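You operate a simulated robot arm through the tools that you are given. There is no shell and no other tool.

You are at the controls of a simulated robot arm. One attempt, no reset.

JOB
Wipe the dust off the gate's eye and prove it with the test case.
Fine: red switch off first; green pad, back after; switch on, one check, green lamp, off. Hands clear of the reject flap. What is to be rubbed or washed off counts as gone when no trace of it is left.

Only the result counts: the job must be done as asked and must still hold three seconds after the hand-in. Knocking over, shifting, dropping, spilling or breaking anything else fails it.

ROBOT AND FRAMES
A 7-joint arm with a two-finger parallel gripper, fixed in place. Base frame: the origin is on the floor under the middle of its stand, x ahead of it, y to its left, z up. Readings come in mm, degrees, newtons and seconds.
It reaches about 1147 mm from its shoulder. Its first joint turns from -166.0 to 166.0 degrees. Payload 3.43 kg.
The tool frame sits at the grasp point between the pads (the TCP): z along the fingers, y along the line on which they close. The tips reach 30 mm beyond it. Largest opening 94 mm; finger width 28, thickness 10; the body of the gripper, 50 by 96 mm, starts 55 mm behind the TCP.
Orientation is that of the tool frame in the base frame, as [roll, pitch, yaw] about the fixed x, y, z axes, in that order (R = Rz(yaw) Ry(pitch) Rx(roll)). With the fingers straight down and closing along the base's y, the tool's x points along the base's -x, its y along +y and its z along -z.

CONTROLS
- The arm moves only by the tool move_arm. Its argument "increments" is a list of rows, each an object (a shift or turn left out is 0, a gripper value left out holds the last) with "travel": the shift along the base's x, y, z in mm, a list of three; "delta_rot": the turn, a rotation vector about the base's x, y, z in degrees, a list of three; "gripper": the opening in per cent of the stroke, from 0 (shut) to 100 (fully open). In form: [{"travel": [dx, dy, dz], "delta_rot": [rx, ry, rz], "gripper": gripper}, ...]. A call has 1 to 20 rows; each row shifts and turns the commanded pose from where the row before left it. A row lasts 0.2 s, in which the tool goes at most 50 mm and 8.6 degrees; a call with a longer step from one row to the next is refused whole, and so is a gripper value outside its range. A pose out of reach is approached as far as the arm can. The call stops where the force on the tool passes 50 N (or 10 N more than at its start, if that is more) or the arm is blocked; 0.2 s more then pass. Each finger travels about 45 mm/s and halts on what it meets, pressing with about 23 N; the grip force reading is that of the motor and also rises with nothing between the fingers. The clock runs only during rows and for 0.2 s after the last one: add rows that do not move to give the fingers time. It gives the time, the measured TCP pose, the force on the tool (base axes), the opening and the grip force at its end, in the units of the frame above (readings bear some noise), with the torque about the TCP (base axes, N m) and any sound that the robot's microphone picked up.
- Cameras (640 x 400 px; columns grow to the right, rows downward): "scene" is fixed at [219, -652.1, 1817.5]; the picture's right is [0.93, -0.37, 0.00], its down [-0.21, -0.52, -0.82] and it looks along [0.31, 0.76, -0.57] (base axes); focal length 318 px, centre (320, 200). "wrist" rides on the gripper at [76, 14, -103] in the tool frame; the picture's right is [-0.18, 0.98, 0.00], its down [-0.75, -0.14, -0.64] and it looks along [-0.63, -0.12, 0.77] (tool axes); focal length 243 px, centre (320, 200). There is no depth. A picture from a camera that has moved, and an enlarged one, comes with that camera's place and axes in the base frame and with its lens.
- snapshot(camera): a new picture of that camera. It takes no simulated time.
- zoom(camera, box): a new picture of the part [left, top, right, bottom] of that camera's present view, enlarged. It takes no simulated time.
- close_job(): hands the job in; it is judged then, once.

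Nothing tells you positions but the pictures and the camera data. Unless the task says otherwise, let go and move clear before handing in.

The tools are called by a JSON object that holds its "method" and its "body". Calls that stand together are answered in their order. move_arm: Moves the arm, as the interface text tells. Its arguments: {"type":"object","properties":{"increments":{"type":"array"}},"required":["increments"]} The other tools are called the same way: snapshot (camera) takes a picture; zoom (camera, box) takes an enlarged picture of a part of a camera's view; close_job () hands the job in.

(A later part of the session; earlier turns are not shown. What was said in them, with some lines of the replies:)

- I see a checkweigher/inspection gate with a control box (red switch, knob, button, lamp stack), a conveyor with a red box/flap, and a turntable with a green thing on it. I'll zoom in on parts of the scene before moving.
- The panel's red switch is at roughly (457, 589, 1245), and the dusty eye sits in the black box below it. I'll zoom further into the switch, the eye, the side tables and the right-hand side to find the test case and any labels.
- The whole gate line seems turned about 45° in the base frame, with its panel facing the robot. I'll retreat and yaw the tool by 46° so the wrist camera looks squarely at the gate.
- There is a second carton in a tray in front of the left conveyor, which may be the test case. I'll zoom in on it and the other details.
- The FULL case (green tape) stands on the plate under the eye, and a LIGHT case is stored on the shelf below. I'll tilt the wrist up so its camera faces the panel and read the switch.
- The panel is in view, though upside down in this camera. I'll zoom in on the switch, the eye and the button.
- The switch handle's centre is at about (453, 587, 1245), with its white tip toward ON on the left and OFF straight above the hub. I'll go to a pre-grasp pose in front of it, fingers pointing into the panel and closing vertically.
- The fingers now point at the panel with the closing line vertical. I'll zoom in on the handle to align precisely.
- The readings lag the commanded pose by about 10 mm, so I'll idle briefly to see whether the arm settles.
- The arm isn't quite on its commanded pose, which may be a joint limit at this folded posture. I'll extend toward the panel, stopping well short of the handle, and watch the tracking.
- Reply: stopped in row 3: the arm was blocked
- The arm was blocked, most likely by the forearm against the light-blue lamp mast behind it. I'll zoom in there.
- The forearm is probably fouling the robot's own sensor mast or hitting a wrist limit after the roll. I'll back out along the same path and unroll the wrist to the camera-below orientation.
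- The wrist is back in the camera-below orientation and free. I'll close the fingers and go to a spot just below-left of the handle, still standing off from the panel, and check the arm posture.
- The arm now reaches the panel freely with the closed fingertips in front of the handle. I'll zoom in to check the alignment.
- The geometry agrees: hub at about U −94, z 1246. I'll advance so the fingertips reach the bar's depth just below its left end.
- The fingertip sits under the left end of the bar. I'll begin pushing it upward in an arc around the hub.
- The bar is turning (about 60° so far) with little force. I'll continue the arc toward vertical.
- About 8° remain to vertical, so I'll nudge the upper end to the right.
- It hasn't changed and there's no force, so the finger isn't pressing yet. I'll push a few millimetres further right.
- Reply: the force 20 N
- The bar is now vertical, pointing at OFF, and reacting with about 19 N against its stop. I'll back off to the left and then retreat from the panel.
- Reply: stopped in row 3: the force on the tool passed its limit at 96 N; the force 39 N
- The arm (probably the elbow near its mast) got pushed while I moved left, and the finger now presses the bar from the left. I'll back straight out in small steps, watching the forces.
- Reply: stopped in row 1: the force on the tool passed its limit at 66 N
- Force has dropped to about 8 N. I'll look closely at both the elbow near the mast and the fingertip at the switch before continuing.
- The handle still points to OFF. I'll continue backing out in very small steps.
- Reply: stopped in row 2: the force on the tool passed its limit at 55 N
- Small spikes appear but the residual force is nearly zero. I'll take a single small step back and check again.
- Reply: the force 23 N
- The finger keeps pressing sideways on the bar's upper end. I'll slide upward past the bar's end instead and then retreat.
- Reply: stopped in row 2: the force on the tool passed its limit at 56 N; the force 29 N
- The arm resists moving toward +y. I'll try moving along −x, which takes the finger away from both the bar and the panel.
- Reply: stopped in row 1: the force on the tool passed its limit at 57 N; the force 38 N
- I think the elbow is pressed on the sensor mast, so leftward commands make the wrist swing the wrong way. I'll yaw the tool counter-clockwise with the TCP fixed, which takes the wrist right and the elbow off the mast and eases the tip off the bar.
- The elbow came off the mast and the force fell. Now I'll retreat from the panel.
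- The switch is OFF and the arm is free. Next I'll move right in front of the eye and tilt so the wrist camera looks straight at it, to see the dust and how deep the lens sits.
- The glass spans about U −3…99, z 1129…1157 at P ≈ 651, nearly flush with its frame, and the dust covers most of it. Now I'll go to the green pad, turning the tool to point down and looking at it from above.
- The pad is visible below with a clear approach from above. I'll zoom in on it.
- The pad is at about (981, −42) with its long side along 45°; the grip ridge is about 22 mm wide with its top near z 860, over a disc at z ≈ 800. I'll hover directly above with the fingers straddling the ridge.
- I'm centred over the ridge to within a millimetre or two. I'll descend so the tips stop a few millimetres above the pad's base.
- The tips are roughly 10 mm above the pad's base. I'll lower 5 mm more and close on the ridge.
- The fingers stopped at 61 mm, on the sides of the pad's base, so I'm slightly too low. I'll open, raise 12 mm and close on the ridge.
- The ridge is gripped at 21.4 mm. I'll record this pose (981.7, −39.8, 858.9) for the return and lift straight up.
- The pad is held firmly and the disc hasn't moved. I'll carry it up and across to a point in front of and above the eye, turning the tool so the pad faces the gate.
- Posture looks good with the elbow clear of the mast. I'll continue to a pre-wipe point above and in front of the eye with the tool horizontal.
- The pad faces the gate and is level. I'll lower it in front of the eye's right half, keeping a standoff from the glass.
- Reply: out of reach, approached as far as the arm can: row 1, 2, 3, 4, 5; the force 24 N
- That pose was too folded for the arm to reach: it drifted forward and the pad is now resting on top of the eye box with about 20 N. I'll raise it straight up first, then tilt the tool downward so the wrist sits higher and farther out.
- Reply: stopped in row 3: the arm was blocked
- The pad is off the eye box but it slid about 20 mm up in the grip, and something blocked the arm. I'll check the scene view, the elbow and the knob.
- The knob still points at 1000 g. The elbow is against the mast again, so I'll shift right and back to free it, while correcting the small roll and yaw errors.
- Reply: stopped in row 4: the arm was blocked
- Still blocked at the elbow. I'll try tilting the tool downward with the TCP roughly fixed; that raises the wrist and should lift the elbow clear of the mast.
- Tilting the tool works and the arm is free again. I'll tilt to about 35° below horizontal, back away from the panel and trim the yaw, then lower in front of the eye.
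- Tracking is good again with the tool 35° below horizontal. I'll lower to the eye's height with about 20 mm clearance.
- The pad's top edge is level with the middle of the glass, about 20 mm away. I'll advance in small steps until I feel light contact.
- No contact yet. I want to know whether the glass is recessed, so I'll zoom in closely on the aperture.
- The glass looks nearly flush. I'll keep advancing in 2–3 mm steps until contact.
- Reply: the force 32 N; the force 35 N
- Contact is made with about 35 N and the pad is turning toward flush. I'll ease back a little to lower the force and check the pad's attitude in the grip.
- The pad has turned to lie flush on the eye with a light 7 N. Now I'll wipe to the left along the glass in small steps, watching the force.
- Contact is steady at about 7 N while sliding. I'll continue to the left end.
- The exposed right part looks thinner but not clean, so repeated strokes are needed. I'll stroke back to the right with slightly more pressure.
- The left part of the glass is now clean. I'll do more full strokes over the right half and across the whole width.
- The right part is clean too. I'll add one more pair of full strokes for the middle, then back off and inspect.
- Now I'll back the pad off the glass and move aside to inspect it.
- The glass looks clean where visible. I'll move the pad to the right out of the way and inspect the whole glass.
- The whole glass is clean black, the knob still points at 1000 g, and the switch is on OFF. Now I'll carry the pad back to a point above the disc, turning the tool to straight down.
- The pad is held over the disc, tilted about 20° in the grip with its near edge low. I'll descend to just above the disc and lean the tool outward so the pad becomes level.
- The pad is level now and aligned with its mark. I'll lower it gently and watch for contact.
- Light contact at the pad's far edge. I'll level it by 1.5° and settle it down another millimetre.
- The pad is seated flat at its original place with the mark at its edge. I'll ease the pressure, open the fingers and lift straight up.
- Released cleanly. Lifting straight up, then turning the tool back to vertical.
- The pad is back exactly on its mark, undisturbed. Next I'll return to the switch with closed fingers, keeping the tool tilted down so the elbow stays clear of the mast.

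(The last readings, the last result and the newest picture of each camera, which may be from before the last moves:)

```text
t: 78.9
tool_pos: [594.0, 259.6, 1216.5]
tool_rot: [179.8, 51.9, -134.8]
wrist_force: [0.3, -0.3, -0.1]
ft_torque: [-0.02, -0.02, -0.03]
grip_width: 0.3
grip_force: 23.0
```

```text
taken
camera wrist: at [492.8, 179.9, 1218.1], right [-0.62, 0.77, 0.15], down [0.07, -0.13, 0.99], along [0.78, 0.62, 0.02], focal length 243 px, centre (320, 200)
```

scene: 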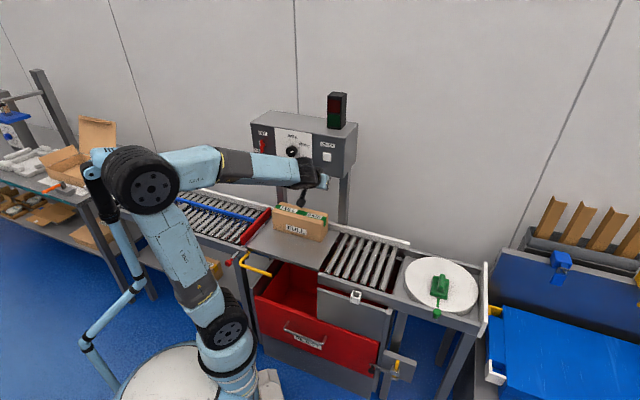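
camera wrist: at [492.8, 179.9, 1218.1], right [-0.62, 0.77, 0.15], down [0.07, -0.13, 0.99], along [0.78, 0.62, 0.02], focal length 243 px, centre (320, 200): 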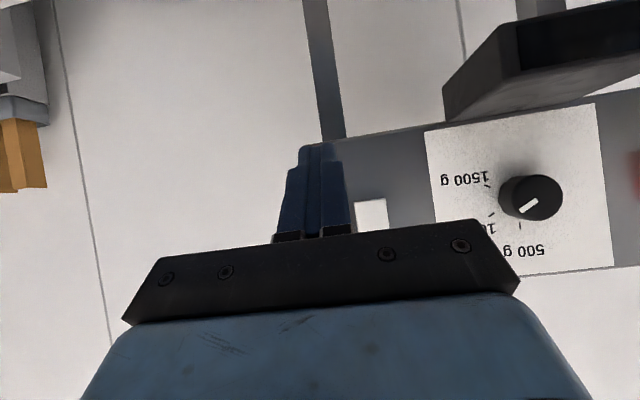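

{"method": "move_arm", "body": {"increments": [{"travel": [-30, 18, 21], "delta_rot": [0, 0, 2.5]}, {"travel": [-30, 18, 21], "delta_rot": [0, 0, 2.5]}, {"travel": [-30, 18, 21], "delta_rot": [0, 0, 2.5]}, {"travel": [-30, 18, 21], "delta_rot": [0, 0, 2.5]}, {}]}}

{"method": "snapshot", "body": {"camera": "scene"}}

```text
t: 80.1
tool_pos: [475.9, 331.0, 1300.9]
tool_rot: [179.7, 51.9, -124.8]
wrist_force: [-0.4, 0.8, 0.8]
ft_torque: [-0.01, -0.05, 0.05]
grip_width: 0.2
grip_force: 23.2
```

```text
taken
```

scene: 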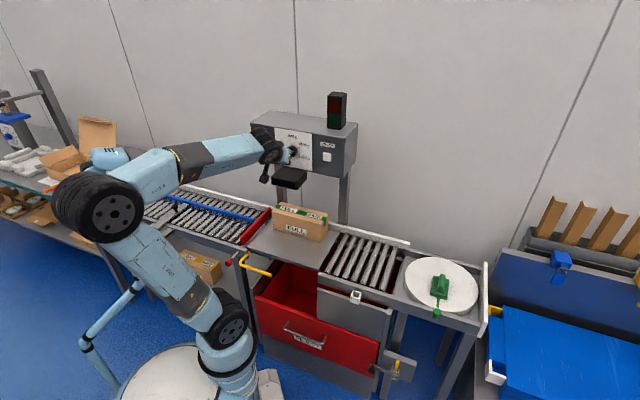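

{"method": "move_arm", "body": {"increments": [{"travel": [-21.6, 32, 1]}, {"travel": [-21.6, 32, 1]}, {"travel": [-21.6, 32, 1]}, {"travel": [-21.6, 32, 1]}, {}]}}

{"method": "snapshot", "body": {"camera": "scene"}}

{"method": "snapshot", "body": {"camera": "wrist"}}

```text
t: 81.3
tool_pos: [387.7, 459.8, 1304.6]
tool_rot: [179.7, 51.9, -124.8]
wrist_force: [-0.3, 0.0, -0.5]
ft_torque: [-0.01, -0.02, 0.0]
grip_width: 0.0
grip_force: 22.5
```

```text
taken
```

scene: 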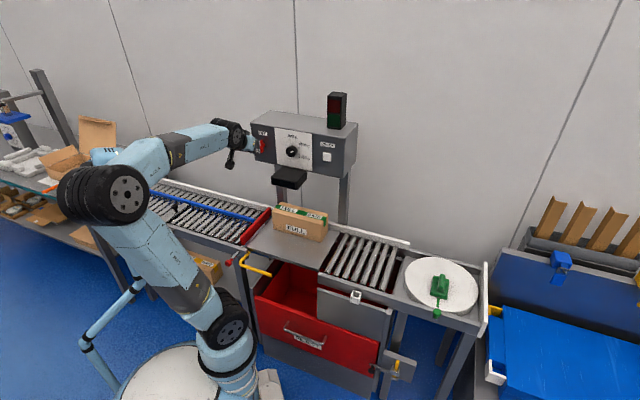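

```text
taken
camera wrist: at [302.4, 363.3, 1305.9], right [-0.74, 0.65, 0.15], down [0.1, -0.11, 0.99], along [0.66, 0.75, 0.02], focal length 243 px, centre (320, 200)
```

wrist: 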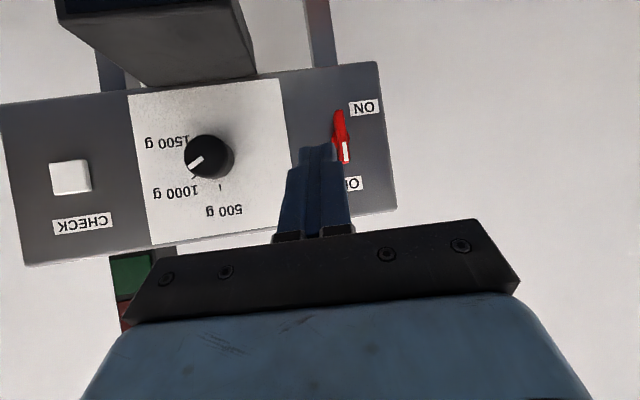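

Tracking is accurate here with the yawed, tilted tool. I'll advance to just right of the handle's upper end, short of bar depth.

{"method": "move_arm", "body": {"increments": [{"travel": [15, 19, -4]}, {"travel": [17, 21, -4]}, {"travel": [17, 21, -3]}, {}]}}

{"method": "snapshot", "body": {"camera": "scene"}}

{"method": "zoom", "body": {"camera": "scene", "box": [230, 105, 310, 155]}}

{"method": "zoom", "body": {"camera": "wrist", "box": [240, 60, 440, 240]}}

```text
t: 82.3
tool_pos: [439.1, 521.1, 1291.9]
tool_rot: [179.8, 51.9, -124.7]
wrist_force: [-0.6, -0.1, -0.6]
ft_torque: [-0.02, -0.01, 0.0]
grip_width: 0.2
grip_force: 22.6
```

```text
taken
```

scene: 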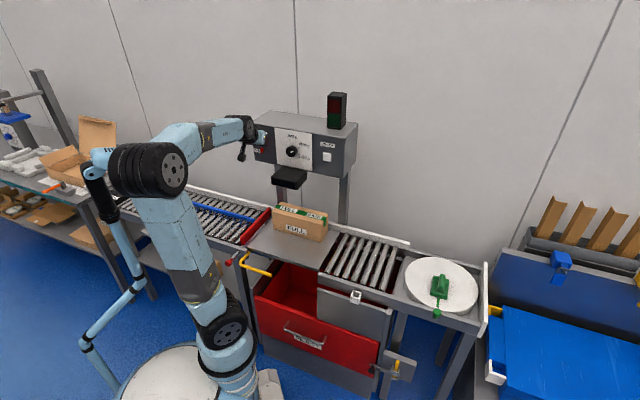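

```text
8.00 times, centred on (270, 130) of scene
camera zoom: at [219.0, -652.1, 1817.5], right [0.93, -0.37, 0.0], down [-0.21, -0.52, -0.82], along [0.31, 0.76, -0.57], focal length 2545 px, centre (720, 760)
```

zoom: 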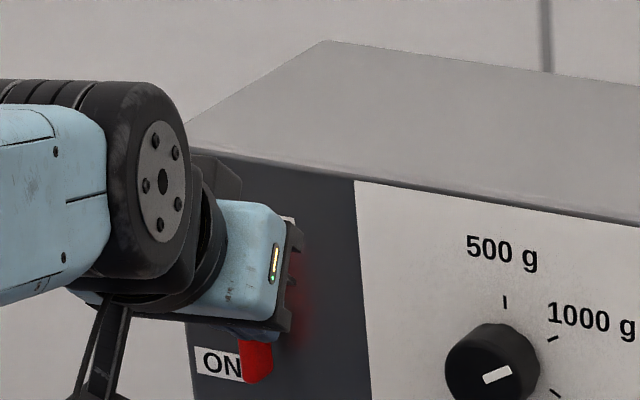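

```text
2.22 times, centred on (340, 150) of wrist
camera zoom: at [352.5, 423.5, 1295.4], right [-0.74, 0.65, 0.15], down [0.1, -0.11, 0.99], along [0.66, 0.75, 0.02], focal length 539 px, centre (276, 311)
```

zoom: 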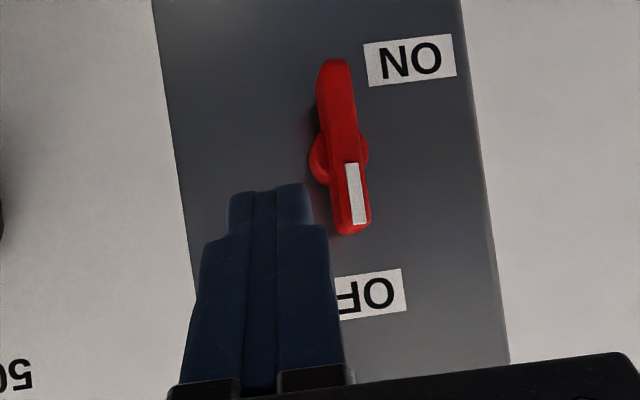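

The closed fingers sit just right of the handle's upper end, and the elbow is clear of the mast. I'll move in to bar depth.

{"method": "move_arm", "body": {"increments": [{"travel": [10.5, 12.5, 0]}, {"travel": [10.5, 12.5, 0.5]}, {}]}}

{"method": "zoom", "body": {"camera": "wrist", "box": [240, 60, 440, 240]}}

```text
t: 83.1
tool_pos: [458.8, 545.2, 1291.5]
tool_rot: [179.8, 51.9, -124.7]
wrist_force: [-0.5, -0.1, 0.1]
ft_torque: [0.01, -0.02, 0.0]
grip_width: 0.2
grip_force: 23.2
```

```text
2.22 times, centred on (340, 150) of wrist
camera zoom: at [372.7, 449.2, 1295.5], right [-0.74, 0.65, 0.15], down [0.1, -0.11, 0.99], along [0.66, 0.75, 0.02], focal length 539 px, centre (276, 311)
```

zoom: 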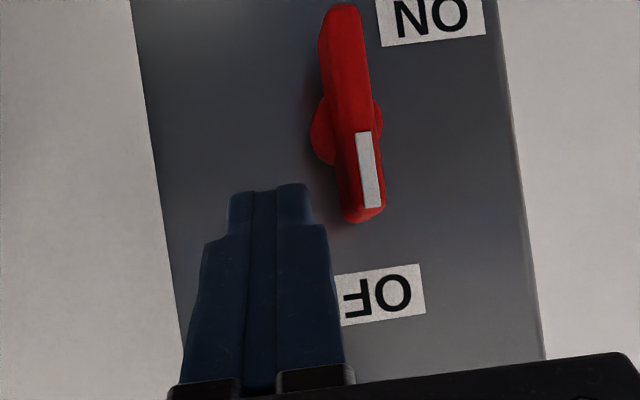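

I'll lower a few millimetres for a better hold and push the upper end to the left.

{"method": "move_arm", "body": {"increments": [{"travel": [-3, 3, -4]}, {"travel": [-4.2, 4.2, 0]}, {"travel": [-4.2, 4.2, 0]}, {"travel": [-4.2, 4.2, 0]}]}}

{"method": "zoom", "body": {"camera": "wrist", "box": [240, 60, 440, 240]}}

```text
t: 84.1
tool_pos: [442.8, 560.6, 1287.3]
tool_rot: [179.8, 52.0, -124.8]
wrist_force: [0.5, -2.3, 6.0]
ft_torque: [0.12, -0.04, -0.04]
grip_width: 0.0
grip_force: 23.1
```

```text
2.22 times, centred on (340, 150) of wrist
camera zoom: at [356.8, 465.0, 1290.5], right [-0.74, 0.65, 0.15], down [0.1, -0.11, 0.99], along [0.66, 0.75, 0.02], focal length 539 px, centre (276, 311)
```

zoom: 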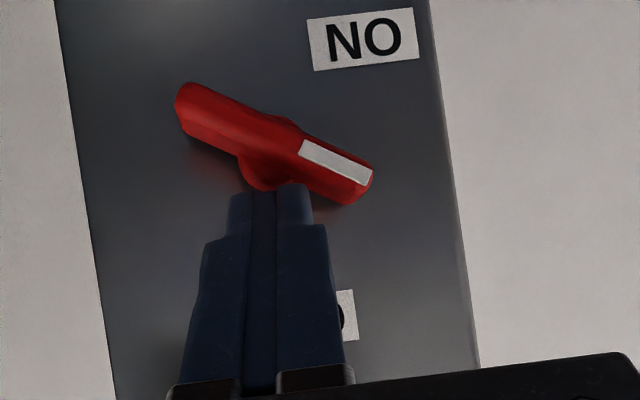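

The bar has turned about 60° back toward ON. I'll keep sliding left, then press down to finish.

{"method": "move_arm", "body": {"increments": [{"travel": [-3.5, 3.5, 1]}, {"travel": [-3.5, 3.5, 0]}, {"travel": [-3.5, 3.5, 0]}, {"travel": [-3.5, 3.5, 0]}, {"travel": [-2, 2, -2]}]}}

{"method": "zoom", "body": {"camera": "wrist", "box": [240, 60, 440, 240]}}

```text
t: 85.3
tool_pos: [426.3, 576.4, 1286.7]
tool_rot: [179.7, 51.8, -124.9]
wrist_force: [0.4, 0.7, 0.2]
ft_torque: [0.0, 0.03, 0.03]
grip_width: 0.0
grip_force: 23.1
```

```text
2.22 times, centred on (340, 150) of wrist
camera zoom: at [341.2, 480.4, 1289.9], right [-0.74, 0.65, 0.15], down [0.1, -0.11, 0.99], along [0.66, 0.75, 0.02], focal length 539 px, centre (276, 311)
```

zoom: 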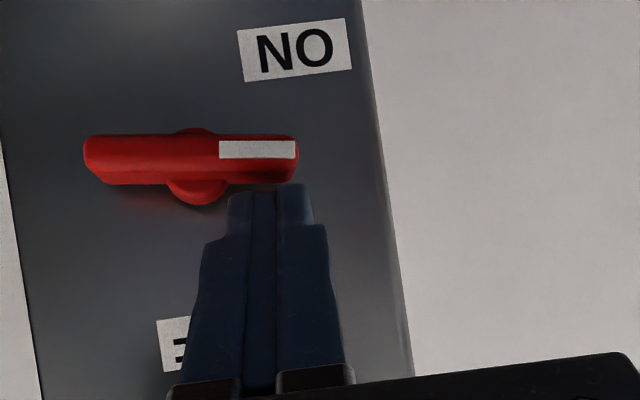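

About 7° remain. I'll press down gently until it meets its stop.

{"method": "move_arm", "body": {"increments": [{"travel": [-1, 1, -2]}, {"travel": [0, 0, -2]}, {"travel": [0, 0, -2]}]}}

{"method": "zoom", "body": {"camera": "wrist", "box": [240, 60, 440, 240]}}

```text
t: 86.1
tool_pos: [425.8, 578.5, 1284.5]
tool_rot: [179.7, 52.1, -124.9]
wrist_force: [-0.6, -1.6, 29.0]
ft_torque: [0.3, -0.26, 0.01]
grip_width: 0.0
grip_force: 23.2
```

```text
2.22 times, centred on (340, 150) of wrist
camera zoom: at [340.2, 481.7, 1286.0], right [-0.74, 0.65, 0.15], down [0.09, -0.12, 0.99], along [0.66, 0.75, 0.03], focal length 539 px, centre (276, 311)
```

zoom: 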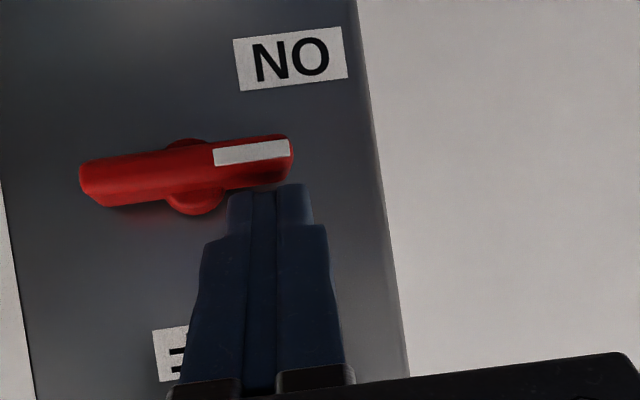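

The switch is back at ON against its stop. I'll lift off and retreat.

{"method": "move_arm", "body": {"increments": [{"travel": [0, 0, 4]}, {"travel": [0, 0, 8]}, {"travel": [-6, -8, 6]}, {"travel": [-15, -18, 3]}, {"travel": [-18, -24, 0]}, {"travel": [-18, -24, 0]}, {}]}}

{"method": "zoom", "body": {"camera": "scene", "box": [240, 85, 370, 166]}}

{"method": "snapshot", "body": {"camera": "wrist"}}

{"method": "snapshot", "body": {"camera": "scene"}}

```text
t: 87.7
tool_pos: [369.4, 502.9, 1303.6]
tool_rot: [179.8, 51.8, -124.9]
wrist_force: [0.0, 0.1, -0.7]
ft_torque: [0.0, 0.0, -0.01]
grip_width: 0.0
grip_force: 23.0
```

```text
4.92 times, centred on (305, 126) of scene
camera zoom: at [219.0, -652.1, 1817.5], right [0.93, -0.37, 0.0], down [-0.21, -0.52, -0.82], along [0.31, 0.76, -0.57], focal length 1566 px, centre (394, 567)
```

zoom: 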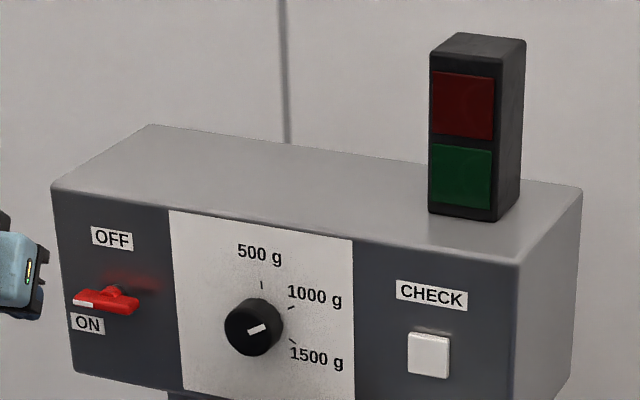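

```text
taken
camera wrist: at [283.2, 407.2, 1305.6], right [-0.74, 0.65, 0.15], down [0.1, -0.11, 0.99], along [0.66, 0.75, 0.02], focal length 243 px, centre (320, 200)
```

wrist: 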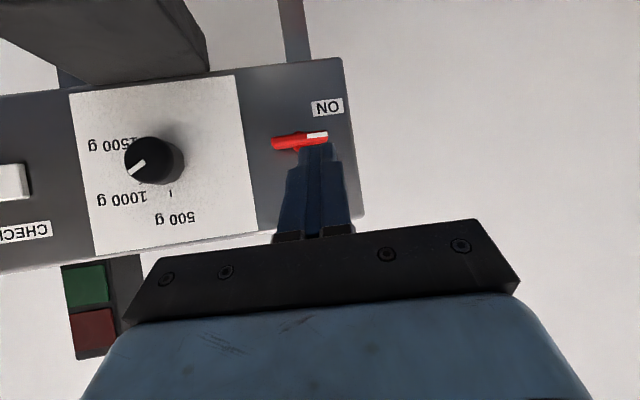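

```text
taken
```

scene: 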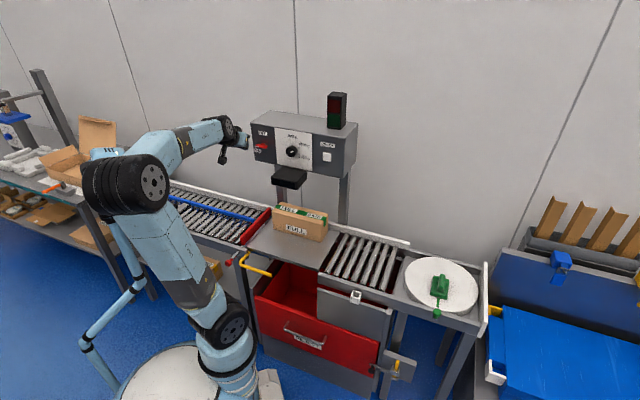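

The switch is ON and the lamps are dark. Next I'll go to the CHECK button at about U 199, z 1245, stopping short of it first.

{"method": "move_arm", "body": {"increments": [{"travel": [20, -24, -3]}, {"travel": [26, -28, -6], "delta_rot": [0, 0, -2.5]}, {"travel": [26, -28, -6], "delta_rot": [0, 0, -2.5]}, {"travel": [26, -28, -6], "delta_rot": [0, 0, -2.5]}, {"travel": [26, -28, -6], "delta_rot": [0, 0, -2.5]}, {"travel": [26, -26, -6]}, {"travel": [26, -26, -6]}, {"travel": [26, -20, -6]}, {}]}}

{"method": "snapshot", "body": {"camera": "wrist"}}

{"method": "snapshot", "body": {"camera": "scene"}}

```text
t: 89.7
tool_pos: [572.1, 294.7, 1258.3]
tool_rot: [179.7, 51.7, -134.8]
wrist_force: [0.2, 0.0, 0.9]
ft_torque: [-0.02, 0.02, 0.0]
grip_width: 0.0
grip_force: 23.4
```

```text
taken
camera wrist: at [470.8, 214.9, 1260.2], right [-0.62, 0.77, 0.15], down [0.07, -0.13, 0.99], along [0.78, 0.62, 0.02], focal length 243 px, centre (320, 200)
```

wrist: 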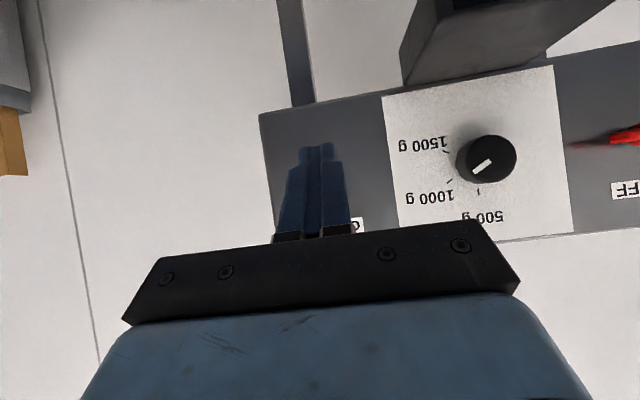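

```text
taken
```

scene: 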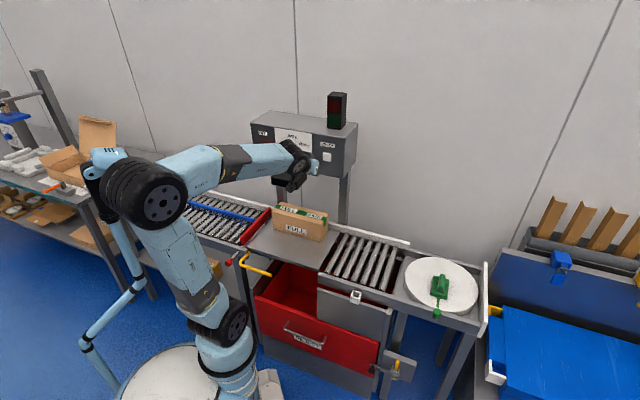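

{"method": "move_arm", "body": {"increments": [{"travel": [17, 15.5, -2]}, {"travel": [18, 17, -2]}, {"travel": [18, 17, -1]}, {}]}}

{"method": "zoom", "body": {"camera": "scene", "box": [295, 125, 365, 175]}}

{"method": "zoom", "body": {"camera": "wrist", "box": [220, 100, 420, 240]}}

```text
t: 90.7
tool_pos: [624.1, 343.5, 1251.3]
tool_rot: [179.7, 51.9, -134.9]
wrist_force: [-0.2, -0.9, 0.2]
ft_torque: [0.0, 0.02, 0.0]
grip_width: 0.0
grip_force: 22.4
```

```text
8.00 times, centred on (330, 150) of scene
camera zoom: at [219.0, -652.1, 1817.5], right [0.93, -0.37, 0.0], down [-0.21, -0.52, -0.82], along [0.31, 0.76, -0.57], focal length 2545 px, centre (240, 600)
```

zoom: 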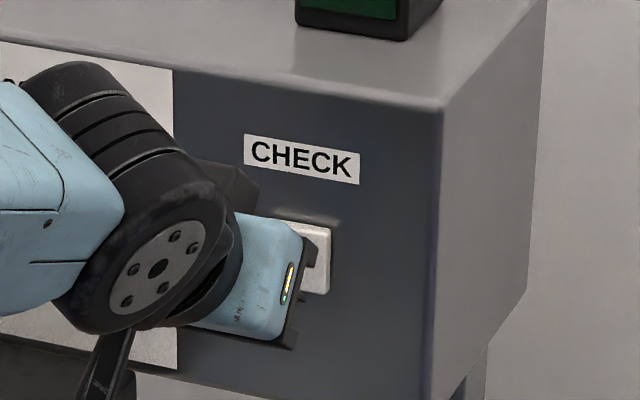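

```text
2.86 times, centred on (320, 170) of wrist
camera zoom: at [523.2, 264.2, 1254.0], right [-0.62, 0.77, 0.15], down [0.07, -0.13, 0.99], along [0.78, 0.62, 0.02], focal length 693 px, centre (320, 286)
```

zoom: 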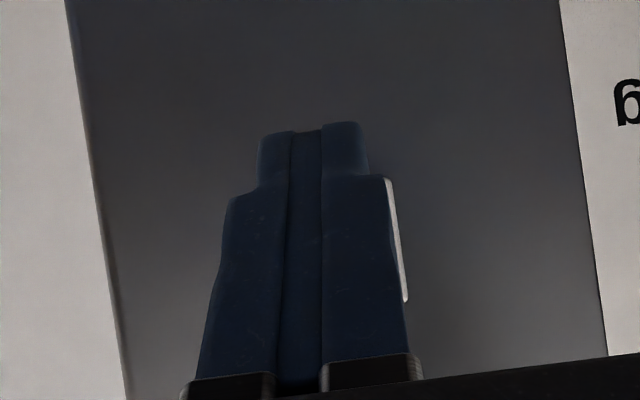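

Aligned with the button (centre about U 198, z 1247). I'll advance, then press in small steps.

{"method": "move_arm", "body": {"increments": [{"travel": [8, 8, 2]}, {"travel": [7, 7, 1]}, {}]}}

{"method": "zoom", "body": {"camera": "scene", "box": [295, 85, 365, 175]}}

```text
t: 91.5
tool_pos: [639.4, 359.3, 1254.3]
tool_rot: [179.7, 51.8, -134.9]
wrist_force: [-0.4, -0.1, 0.4]
ft_torque: [0.02, 0.03, 0.0]
grip_width: 0.0
grip_force: 22.6
```

```text
4.44 times, centred on (330, 130) of scene
camera zoom: at [219.0, -652.1, 1817.5], right [0.93, -0.37, 0.0], down [-0.21, -0.52, -0.82], along [0.31, 0.76, -0.57], focal length 1414 px, centre (276, 511)
```

zoom: 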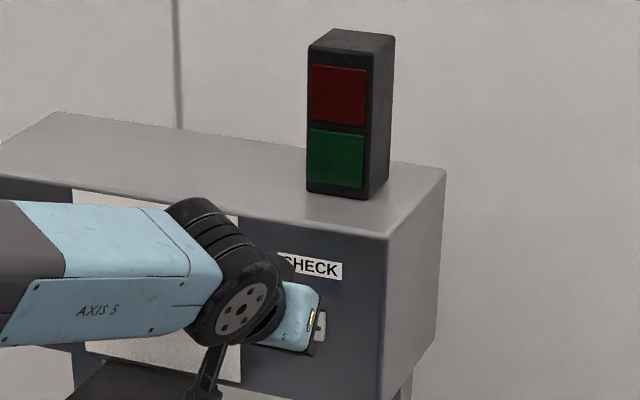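

{"method": "move_arm", "body": {"increments": [{"travel": [1.5, 1.5, 0]}, {"travel": [1.5, 1.5, 0]}, {"travel": [1.5, 1.5, 0]}, {"travel": [1.5, 1.5, 0]}]}}

{"method": "zoom", "body": {"camera": "scene", "box": [295, 85, 365, 175]}}

```text
t: 92.5
tool_pos: [645.0, 364.9, 1255.8]
tool_rot: [179.7, 51.8, -134.8]
wrist_force: [-12.2, -10.7, -0.8]
ft_torque: [-0.09, 0.02, 0.01]
grip_width: 0.0
grip_force: 23.2
heard: click
```

```text
4.44 times, centred on (330, 130) of scene
camera zoom: at [219.0, -652.1, 1817.5], right [0.93, -0.37, 0.0], down [-0.21, -0.52, -0.82], along [0.31, 0.76, -0.57], focal length 1414 px, centre (276, 511)
```

zoom: 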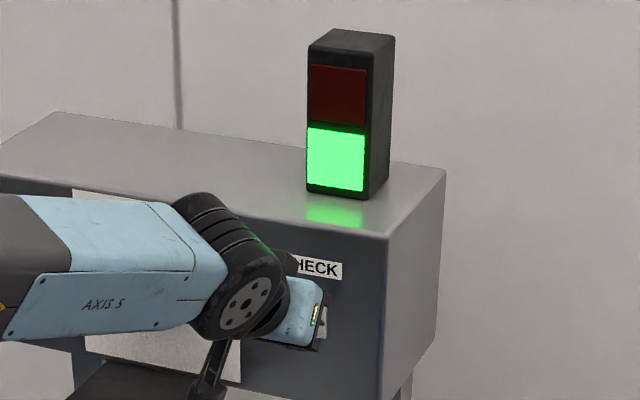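

A click, and the green lamp lit. I'll back straight off the button.

{"method": "move_arm", "body": {"increments": [{"travel": [-4, -4, 0]}, {"travel": [-10, -10, 0]}, {"travel": [-18, -18, 3]}, {"travel": [-20, -20, 5]}, {"travel": [-15, -15, 5]}, {}]}}

{"method": "snapshot", "body": {"camera": "scene"}}

{"method": "zoom", "body": {"camera": "scene", "box": [240, 85, 370, 235]}}

```text
t: 93.9
tool_pos: [576.7, 298.6, 1269.6]
tool_rot: [179.7, 51.9, -134.8]
wrist_force: [-0.6, 1.0, 0.5]
ft_torque: [0.02, 0.02, -0.03]
grip_width: 0.0
grip_force: 23.6
```

```text
taken
```

scene: 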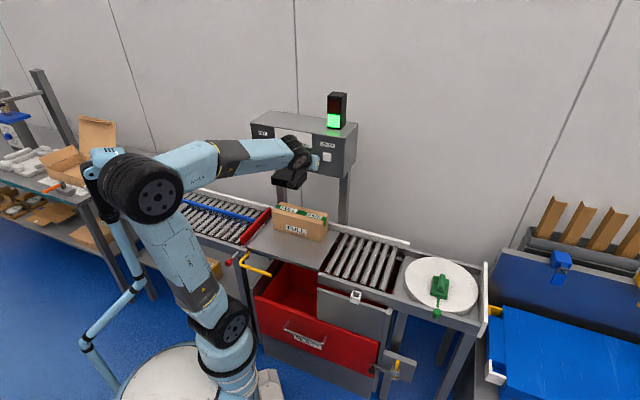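

```text
2.67 times, centred on (305, 160) of scene
camera zoom: at [219.0, -652.1, 1817.5], right [0.93, -0.37, 0.0], down [-0.21, -0.52, -0.82], along [0.31, 0.76, -0.57], focal length 848 px, centre (360, 307)
```

zoom: 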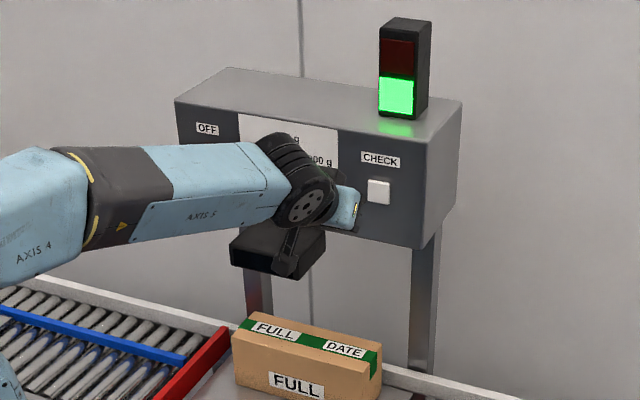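

The green lamp stays lit and the button is released, with nothing disturbed. Now I'll return to the switch to turn it off again, approaching above the handle's right end this time.

{"method": "move_arm", "body": {"increments": [{"travel": [-24, 22, 5]}, {"travel": [-30, 28, 5], "delta_rot": [0, 0, 2.5]}, {"travel": [-30, 28, 5], "delta_rot": [0, 0, 2.5]}, {"travel": [-30, 28, 5], "delta_rot": [0, 0, 2.5]}, {"travel": [-30, 30, 5], "delta_rot": [0, 0, 2.5]}, {"travel": [-28, 34, 5]}, {}]}}

{"method": "snapshot", "body": {"camera": "scene"}}

{"method": "snapshot", "body": {"camera": "wrist"}}

```text
t: 95.5
tool_pos: [406.3, 470.1, 1299.7]
tool_rot: [179.6, 51.9, -124.8]
wrist_force: [-0.3, 0.2, -0.6]
ft_torque: [0.02, 0.01, 0.04]
grip_width: 0.0
grip_force: 23.0
```

```text
taken
```

scene: 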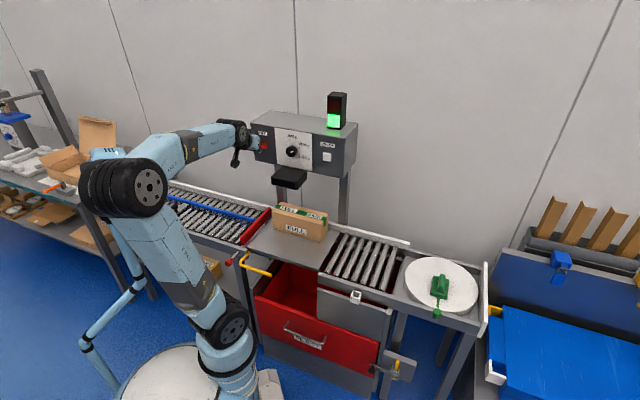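

```text
taken
camera wrist: at [320.6, 374.3, 1301.7], right [-0.74, 0.65, 0.15], down [0.1, -0.11, 0.99], along [0.66, 0.75, 0.02], focal length 243 px, centre (320, 200)
```

wrist: 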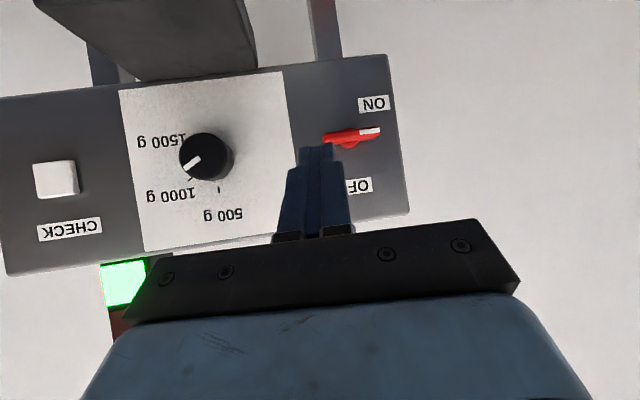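

The handle is in view at ON. I'll reduce the tilt for a cleaner push and move closer above its right end.

{"method": "move_arm", "body": {"increments": [{"travel": [0, 0, 0], "delta_rot": [6.55, -4.59, 0]}, {"travel": [0, 0, 0], "delta_rot": [6.55, -4.59, 0]}, {"travel": [0, 0, 0], "delta_rot": [6.55, -4.59, 0]}, {"travel": [9, 19, -5]}, {"travel": [10, 19, -8]}, {}]}}

{"method": "snapshot", "body": {"camera": "scene"}}

{"method": "snapshot", "body": {"camera": "wrist"}}

```text
t: 96.9
tool_pos: [427.4, 506.7, 1284.4]
tool_rot: [-179.9, 75.9, -124.6]
wrist_force: [0.0, 0.0, -0.1]
ft_torque: [0.0, -0.02, -0.02]
grip_width: 0.2
grip_force: 23.1
```

```text
taken
```

scene: 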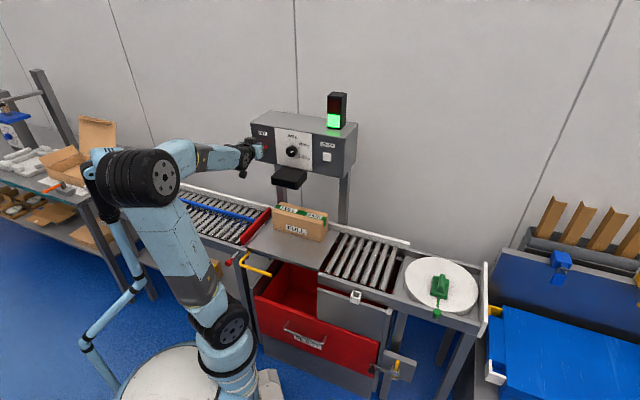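

```text
taken
camera wrist: at [346.9, 419.4, 1234.3], right [-0.78, 0.6, 0.18], down [-0.13, -0.44, 0.89], along [0.61, 0.67, 0.43], focal length 243 px, centre (320, 200)
```

wrist: 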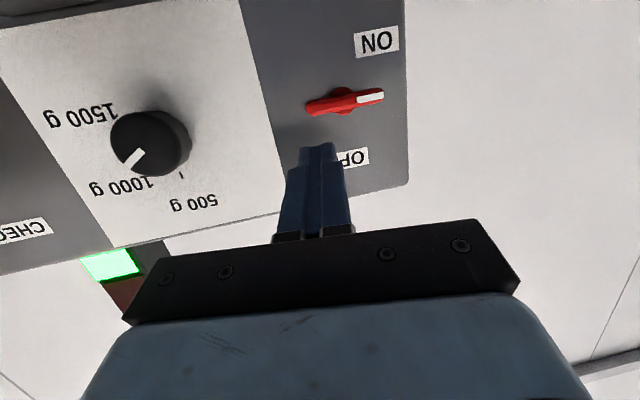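

{"method": "move_arm", "body": {"increments": [{"travel": [12, 13, 0]}, {"travel": [12, 12, 0]}, {"travel": [8, 9, 0]}, {}]}}

{"method": "zoom", "body": {"camera": "wrist", "box": [240, 40, 440, 240]}}

{"method": "zoom", "body": {"camera": "scene", "box": [230, 105, 310, 155]}}

```text
t: 97.9
tool_pos: [458.1, 540.7, 1284.3]
tool_rot: [-180.0, 75.9, -124.5]
wrist_force: [0.1, -0.2, -0.2]
ft_torque: [0.0, -0.02, 0.01]
grip_width: 0.3
grip_force: 22.3
```

```text
2.00 times, centred on (340, 140) of wrist
camera zoom: at [377.5, 453.2, 1234.5], right [-0.78, 0.6, 0.18], down [-0.13, -0.44, 0.89], along [0.61, 0.67, 0.42], focal length 485 px, centre (280, 320)
```

zoom: 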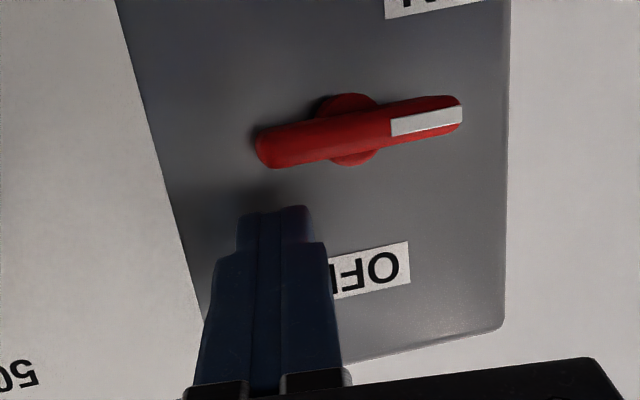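

```text
8.00 times, centred on (270, 130) of scene
camera zoom: at [219.0, -652.1, 1817.5], right [0.93, -0.37, 0.0], down [-0.21, -0.52, -0.82], along [0.31, 0.76, -0.57], focal length 2545 px, centre (720, 760)
```

zoom: 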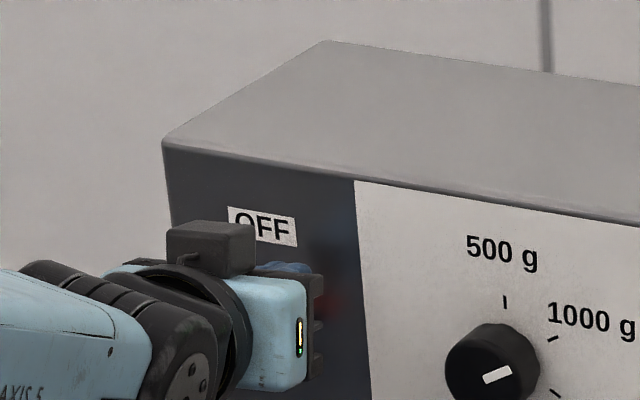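

Positioned above the right end of the bar. I'll press it down in small steps.

{"method": "move_arm", "body": {"increments": [{"travel": [2, -2, -6]}, {"travel": [0, 0, -6]}, {"travel": [0, 0, -6]}, {"travel": [0, 0, -5]}]}}

{"method": "zoom", "body": {"camera": "wrist", "box": [240, 40, 440, 240]}}

```text
t: 98.9
tool_pos: [458.3, 539.6, 1262.7]
tool_rot: [-180.0, 75.8, -124.6]
wrist_force: [0.4, 0.5, 1.5]
ft_torque: [0.09, -0.03, 0.02]
grip_width: 0.0
grip_force: 23.1
```

```text
2.00 times, centred on (340, 140) of wrist
camera zoom: at [378.2, 450.9, 1212.5], right [-0.78, 0.6, 0.18], down [-0.13, -0.44, 0.89], along [0.61, 0.67, 0.42], focal length 485 px, centre (280, 320)
```

zoom: 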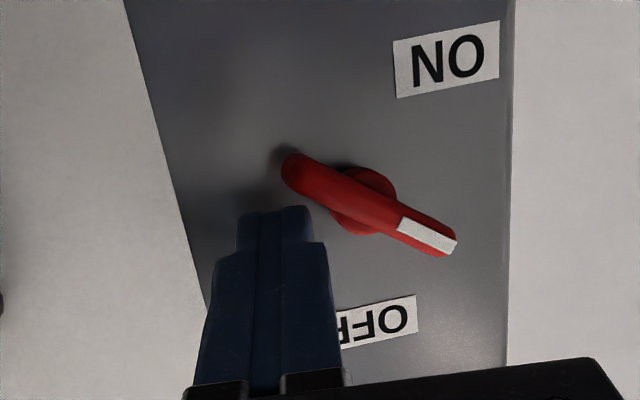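

{"method": "move_arm", "body": {"increments": [{"travel": [-1.5, 1.5, -6]}, {"travel": [-3, 3, -6]}, {"travel": [-4, 4, -4]}]}}

{"method": "zoom", "body": {"camera": "wrist", "box": [240, 40, 440, 240]}}

```text
t: 99.7
tool_pos: [451.6, 545.9, 1246.4]
tool_rot: [179.6, 75.9, -125.3]
wrist_force: [9.8, -23.2, 6.7]
ft_torque: [0.28, -0.04, -0.55]
grip_width: 0.1
grip_force: 23.2
```

```text
2.00 times, centred on (340, 140) of wrist
camera zoom: at [372.0, 458.1, 1196.4], right [-0.78, 0.6, 0.18], down [-0.13, -0.44, 0.89], along [0.61, 0.67, 0.42], focal length 485 px, centre (280, 320)
```

zoom: 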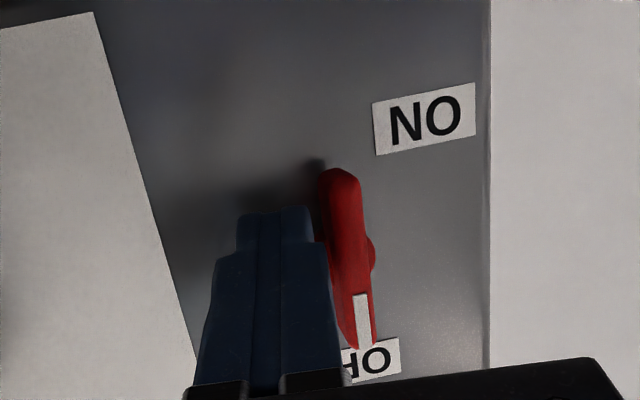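

The bar is vertical again with a 25 N reaction at its OFF stop. I'll back off to the right, then retreat.

{"method": "move_arm", "body": {"increments": [{"travel": [4, -4, 0]}, {"travel": [5, -5, 0]}, {"travel": [-8, -9, 0]}, {"travel": [-15, -18, 2]}, {"travel": [-20, -26, 5]}, {"travel": [-20, -26, 5]}, {}]}}

{"method": "zoom", "body": {"camera": "scene", "box": [240, 85, 370, 166]}}

{"method": "snapshot", "body": {"camera": "wrist"}}

{"method": "snapshot", "body": {"camera": "scene"}}

```text
t: 101.3
tool_pos: [396.6, 459.6, 1260.3]
tool_rot: [179.9, 75.9, -124.6]
wrist_force: [-0.2, -0.7, -0.2]
ft_torque: [0.01, -0.01, 0.01]
grip_width: 0.0
grip_force: 23.5
```

```text
4.92 times, centred on (305, 126) of scene
camera zoom: at [219.0, -652.1, 1817.5], right [0.93, -0.37, 0.0], down [-0.21, -0.52, -0.82], along [0.31, 0.76, -0.57], focal length 1566 px, centre (394, 567)
```

zoom: 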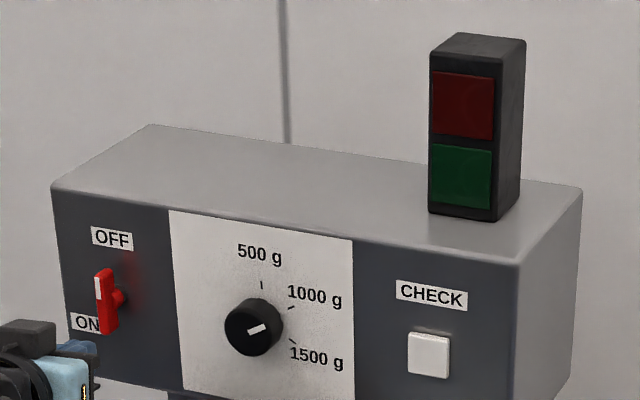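

```text
taken
camera wrist: at [316.9, 372.8, 1209.1], right [-0.78, 0.6, 0.18], down [-0.13, -0.44, 0.89], along [0.61, 0.67, 0.42], focal length 243 px, centre (320, 200)
```

wrist: 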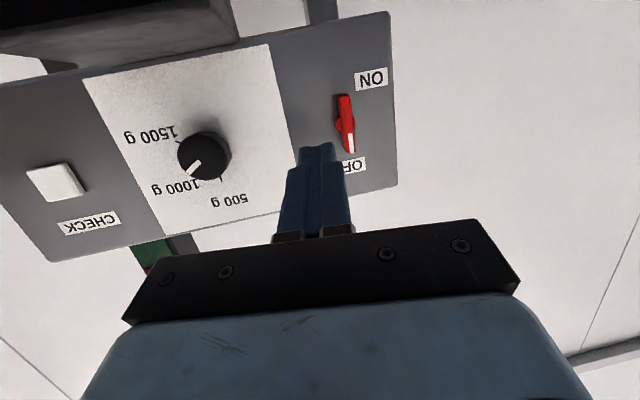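

```text
taken
```

scene: 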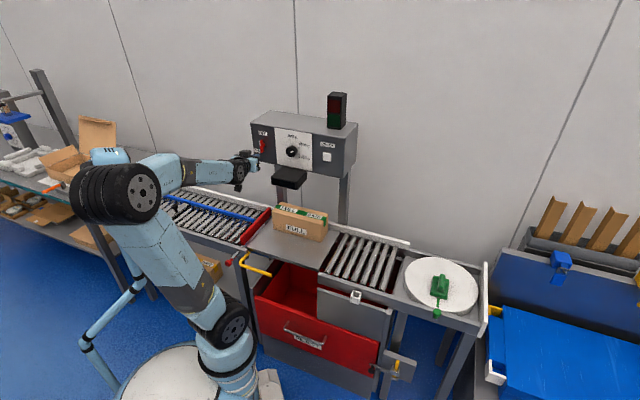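

The switch is OFF and the lamp dark. I'll move the arm clear and take a final look at the eye, the pad and the cases.

{"method": "move_arm", "body": {"increments": [{"travel": [5, -10, 10], "delta_rot": [-6.55, 4.59, 0]}, {"travel": [10, -20, 10], "delta_rot": [-6.55, 4.59, 0]}, {"travel": [10, -25, 10], "delta_rot": [-6.55, 4.59, 0]}, {"travel": [-5, -30, 10]}, {"travel": [-10, -30, 10]}, {"travel": [-10, -30, 10]}, {}]}}

{"method": "snapshot", "body": {"camera": "wrist"}}

{"method": "snapshot", "body": {"camera": "scene"}}

{"method": "zoom", "body": {"camera": "scene", "box": [240, 85, 370, 250]}}

{"method": "zoom", "body": {"camera": "scene", "box": [395, 225, 495, 320]}}

```text
t: 102.9
tool_pos: [397.0, 315.8, 1317.6]
tool_rot: [179.6, 51.8, -124.8]
wrist_force: [0.4, 0.0, 0.0]
ft_torque: [-0.03, -0.02, 0.05]
grip_width: 0.1
grip_force: 23.4
```

```text
taken
camera wrist: at [311.1, 219.5, 1321.2], right [-0.74, 0.65, 0.15], down [0.1, -0.11, 0.99], along [0.66, 0.75, 0.02], focal length 243 px, centre (320, 200)
```

wrist: 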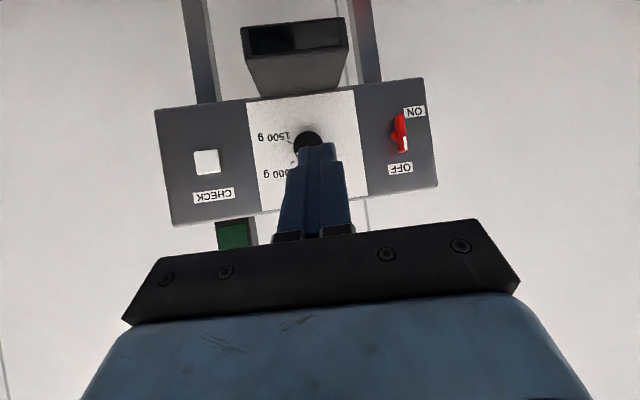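

```text
taken
```

scene: 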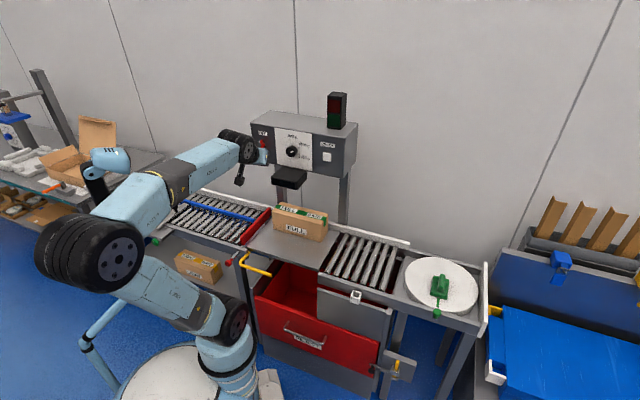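

```text
2.42 times, centred on (305, 168) of scene
camera zoom: at [219.0, -652.1, 1817.5], right [0.93, -0.37, 0.0], down [-0.21, -0.52, -0.82], along [0.31, 0.76, -0.57], focal length 771 px, centre (356, 279)
```

zoom: 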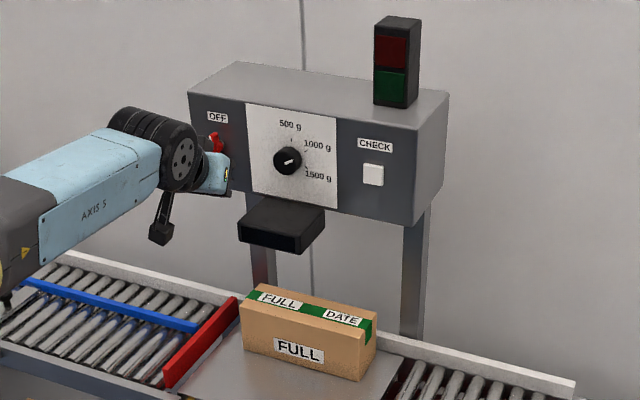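

```text
4.21 times, centred on (445, 272) of scene
camera zoom: at [219.0, -652.1, 1817.5], right [0.93, -0.37, 0.0], down [-0.21, -0.52, -0.82], along [0.31, 0.76, -0.57], focal length 1340 px, centre (-206, -105)
```

zoom: 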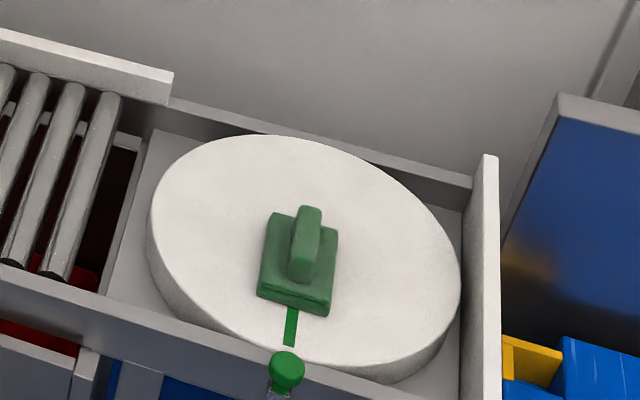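

{"method": "zoom", "body": {"camera": "wrist", "box": [235, 10, 355, 90]}}

{"method": "zoom", "body": {"camera": "scene", "box": [272, 160, 316, 190]}}

{"method": "zoom", "body": {"camera": "wrist", "box": [360, 80, 460, 190]}}

{"method": "zoom", "body": {"camera": "scene", "box": [260, 195, 340, 245]}}

```text
5.00 times, centred on (295, 50) of wrist
camera zoom: at [311.1, 219.5, 1321.2], right [-0.74, 0.65, 0.15], down [0.1, -0.11, 0.99], along [0.66, 0.75, 0.02], focal length 1213 px, centre (445, 950)
```

zoom: 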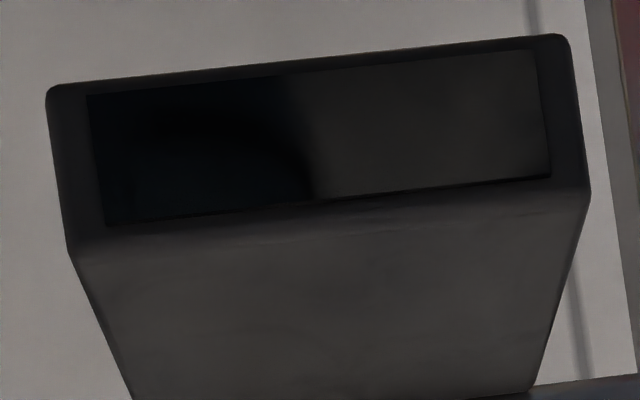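

```text
13.33 times, centred on (294, 175) of scene
camera zoom: at [219.0, -652.1, 1817.5], right [0.93, -0.37, 0.0], down [-0.21, -0.52, -0.82], along [0.31, 0.76, -0.57], focal length 4242 px, centre (667, 533)
```

zoom: 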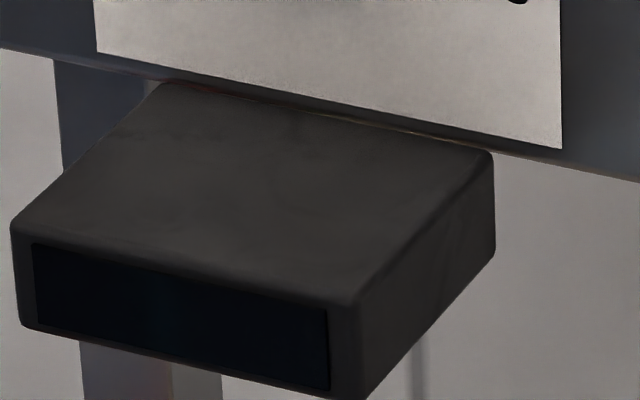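

```text
3.64 times, centred on (410, 135) of wrist
camera zoom: at [311.1, 219.5, 1321.2], right [-0.74, 0.65, 0.15], down [0.1, -0.11, 0.99], along [0.66, 0.75, 0.02], focal length 882 px, centre (-7, 436)
```

zoom: 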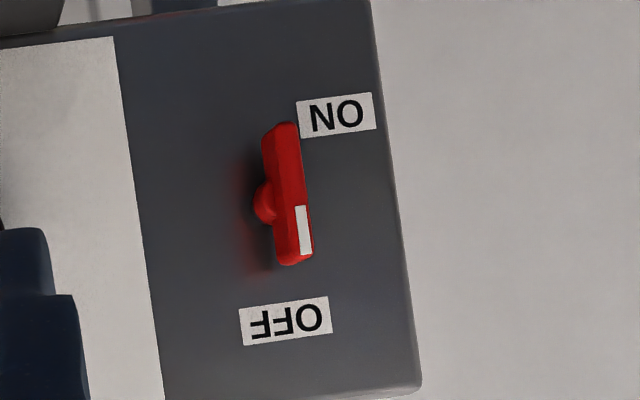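

```text
8.00 times, centred on (300, 220) of scene
camera zoom: at [219.0, -652.1, 1817.5], right [0.93, -0.37, 0.0], down [-0.21, -0.52, -0.82], along [0.31, 0.76, -0.57], focal length 2545 px, centre (480, 40)
```

zoom: 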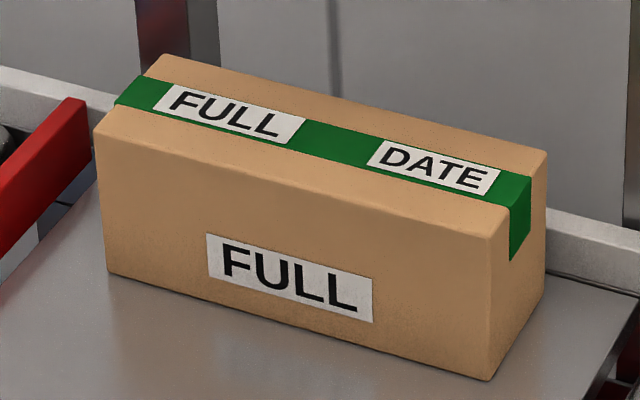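

The glass is clean, with only a smooth reflection on it. The pad is back on its mark, the FULL case hasn't moved, the one check gave green, the switch is OFF and the arm is clear, so I'm handing in.

{"method": "close_job", "body": {}}

```text
The job is handed in.
```

The gate's eye is wiped clean and the FULL case passed its one check with a green lamp. I've handed the job in; no verdict has come back yet.

- **Switch:** I turned it off before touching the eye, on for the check, and off again after the green lamp. It now points at OFF and the lamps are dark.
- **Eye:** in the last close-ups the glass was plain black, with no dust left on it.
- **Pad:** it is back on the disc with its edge at the green mark, where I found it.
- **Test case:** I took this to be the FULL case already on the plate and did not move it. The LIGHT case stayed on its shelf.
- **Check:** I pressed the button once, heard one click and saw green. The arm stayed clear of the reject flap.

**Bumps on the way:**
- The arm's elbow pressed against the robot's own mast a few times.
- The closed fingers pushed hard on the switch handle once, up to 96 N.
- The pad rested on top of the eye box for a moment and slid in the grip.

Later pictures show the switch, knob and eye box looking as before. I did not check the mast beyond seeing it still standing in place.
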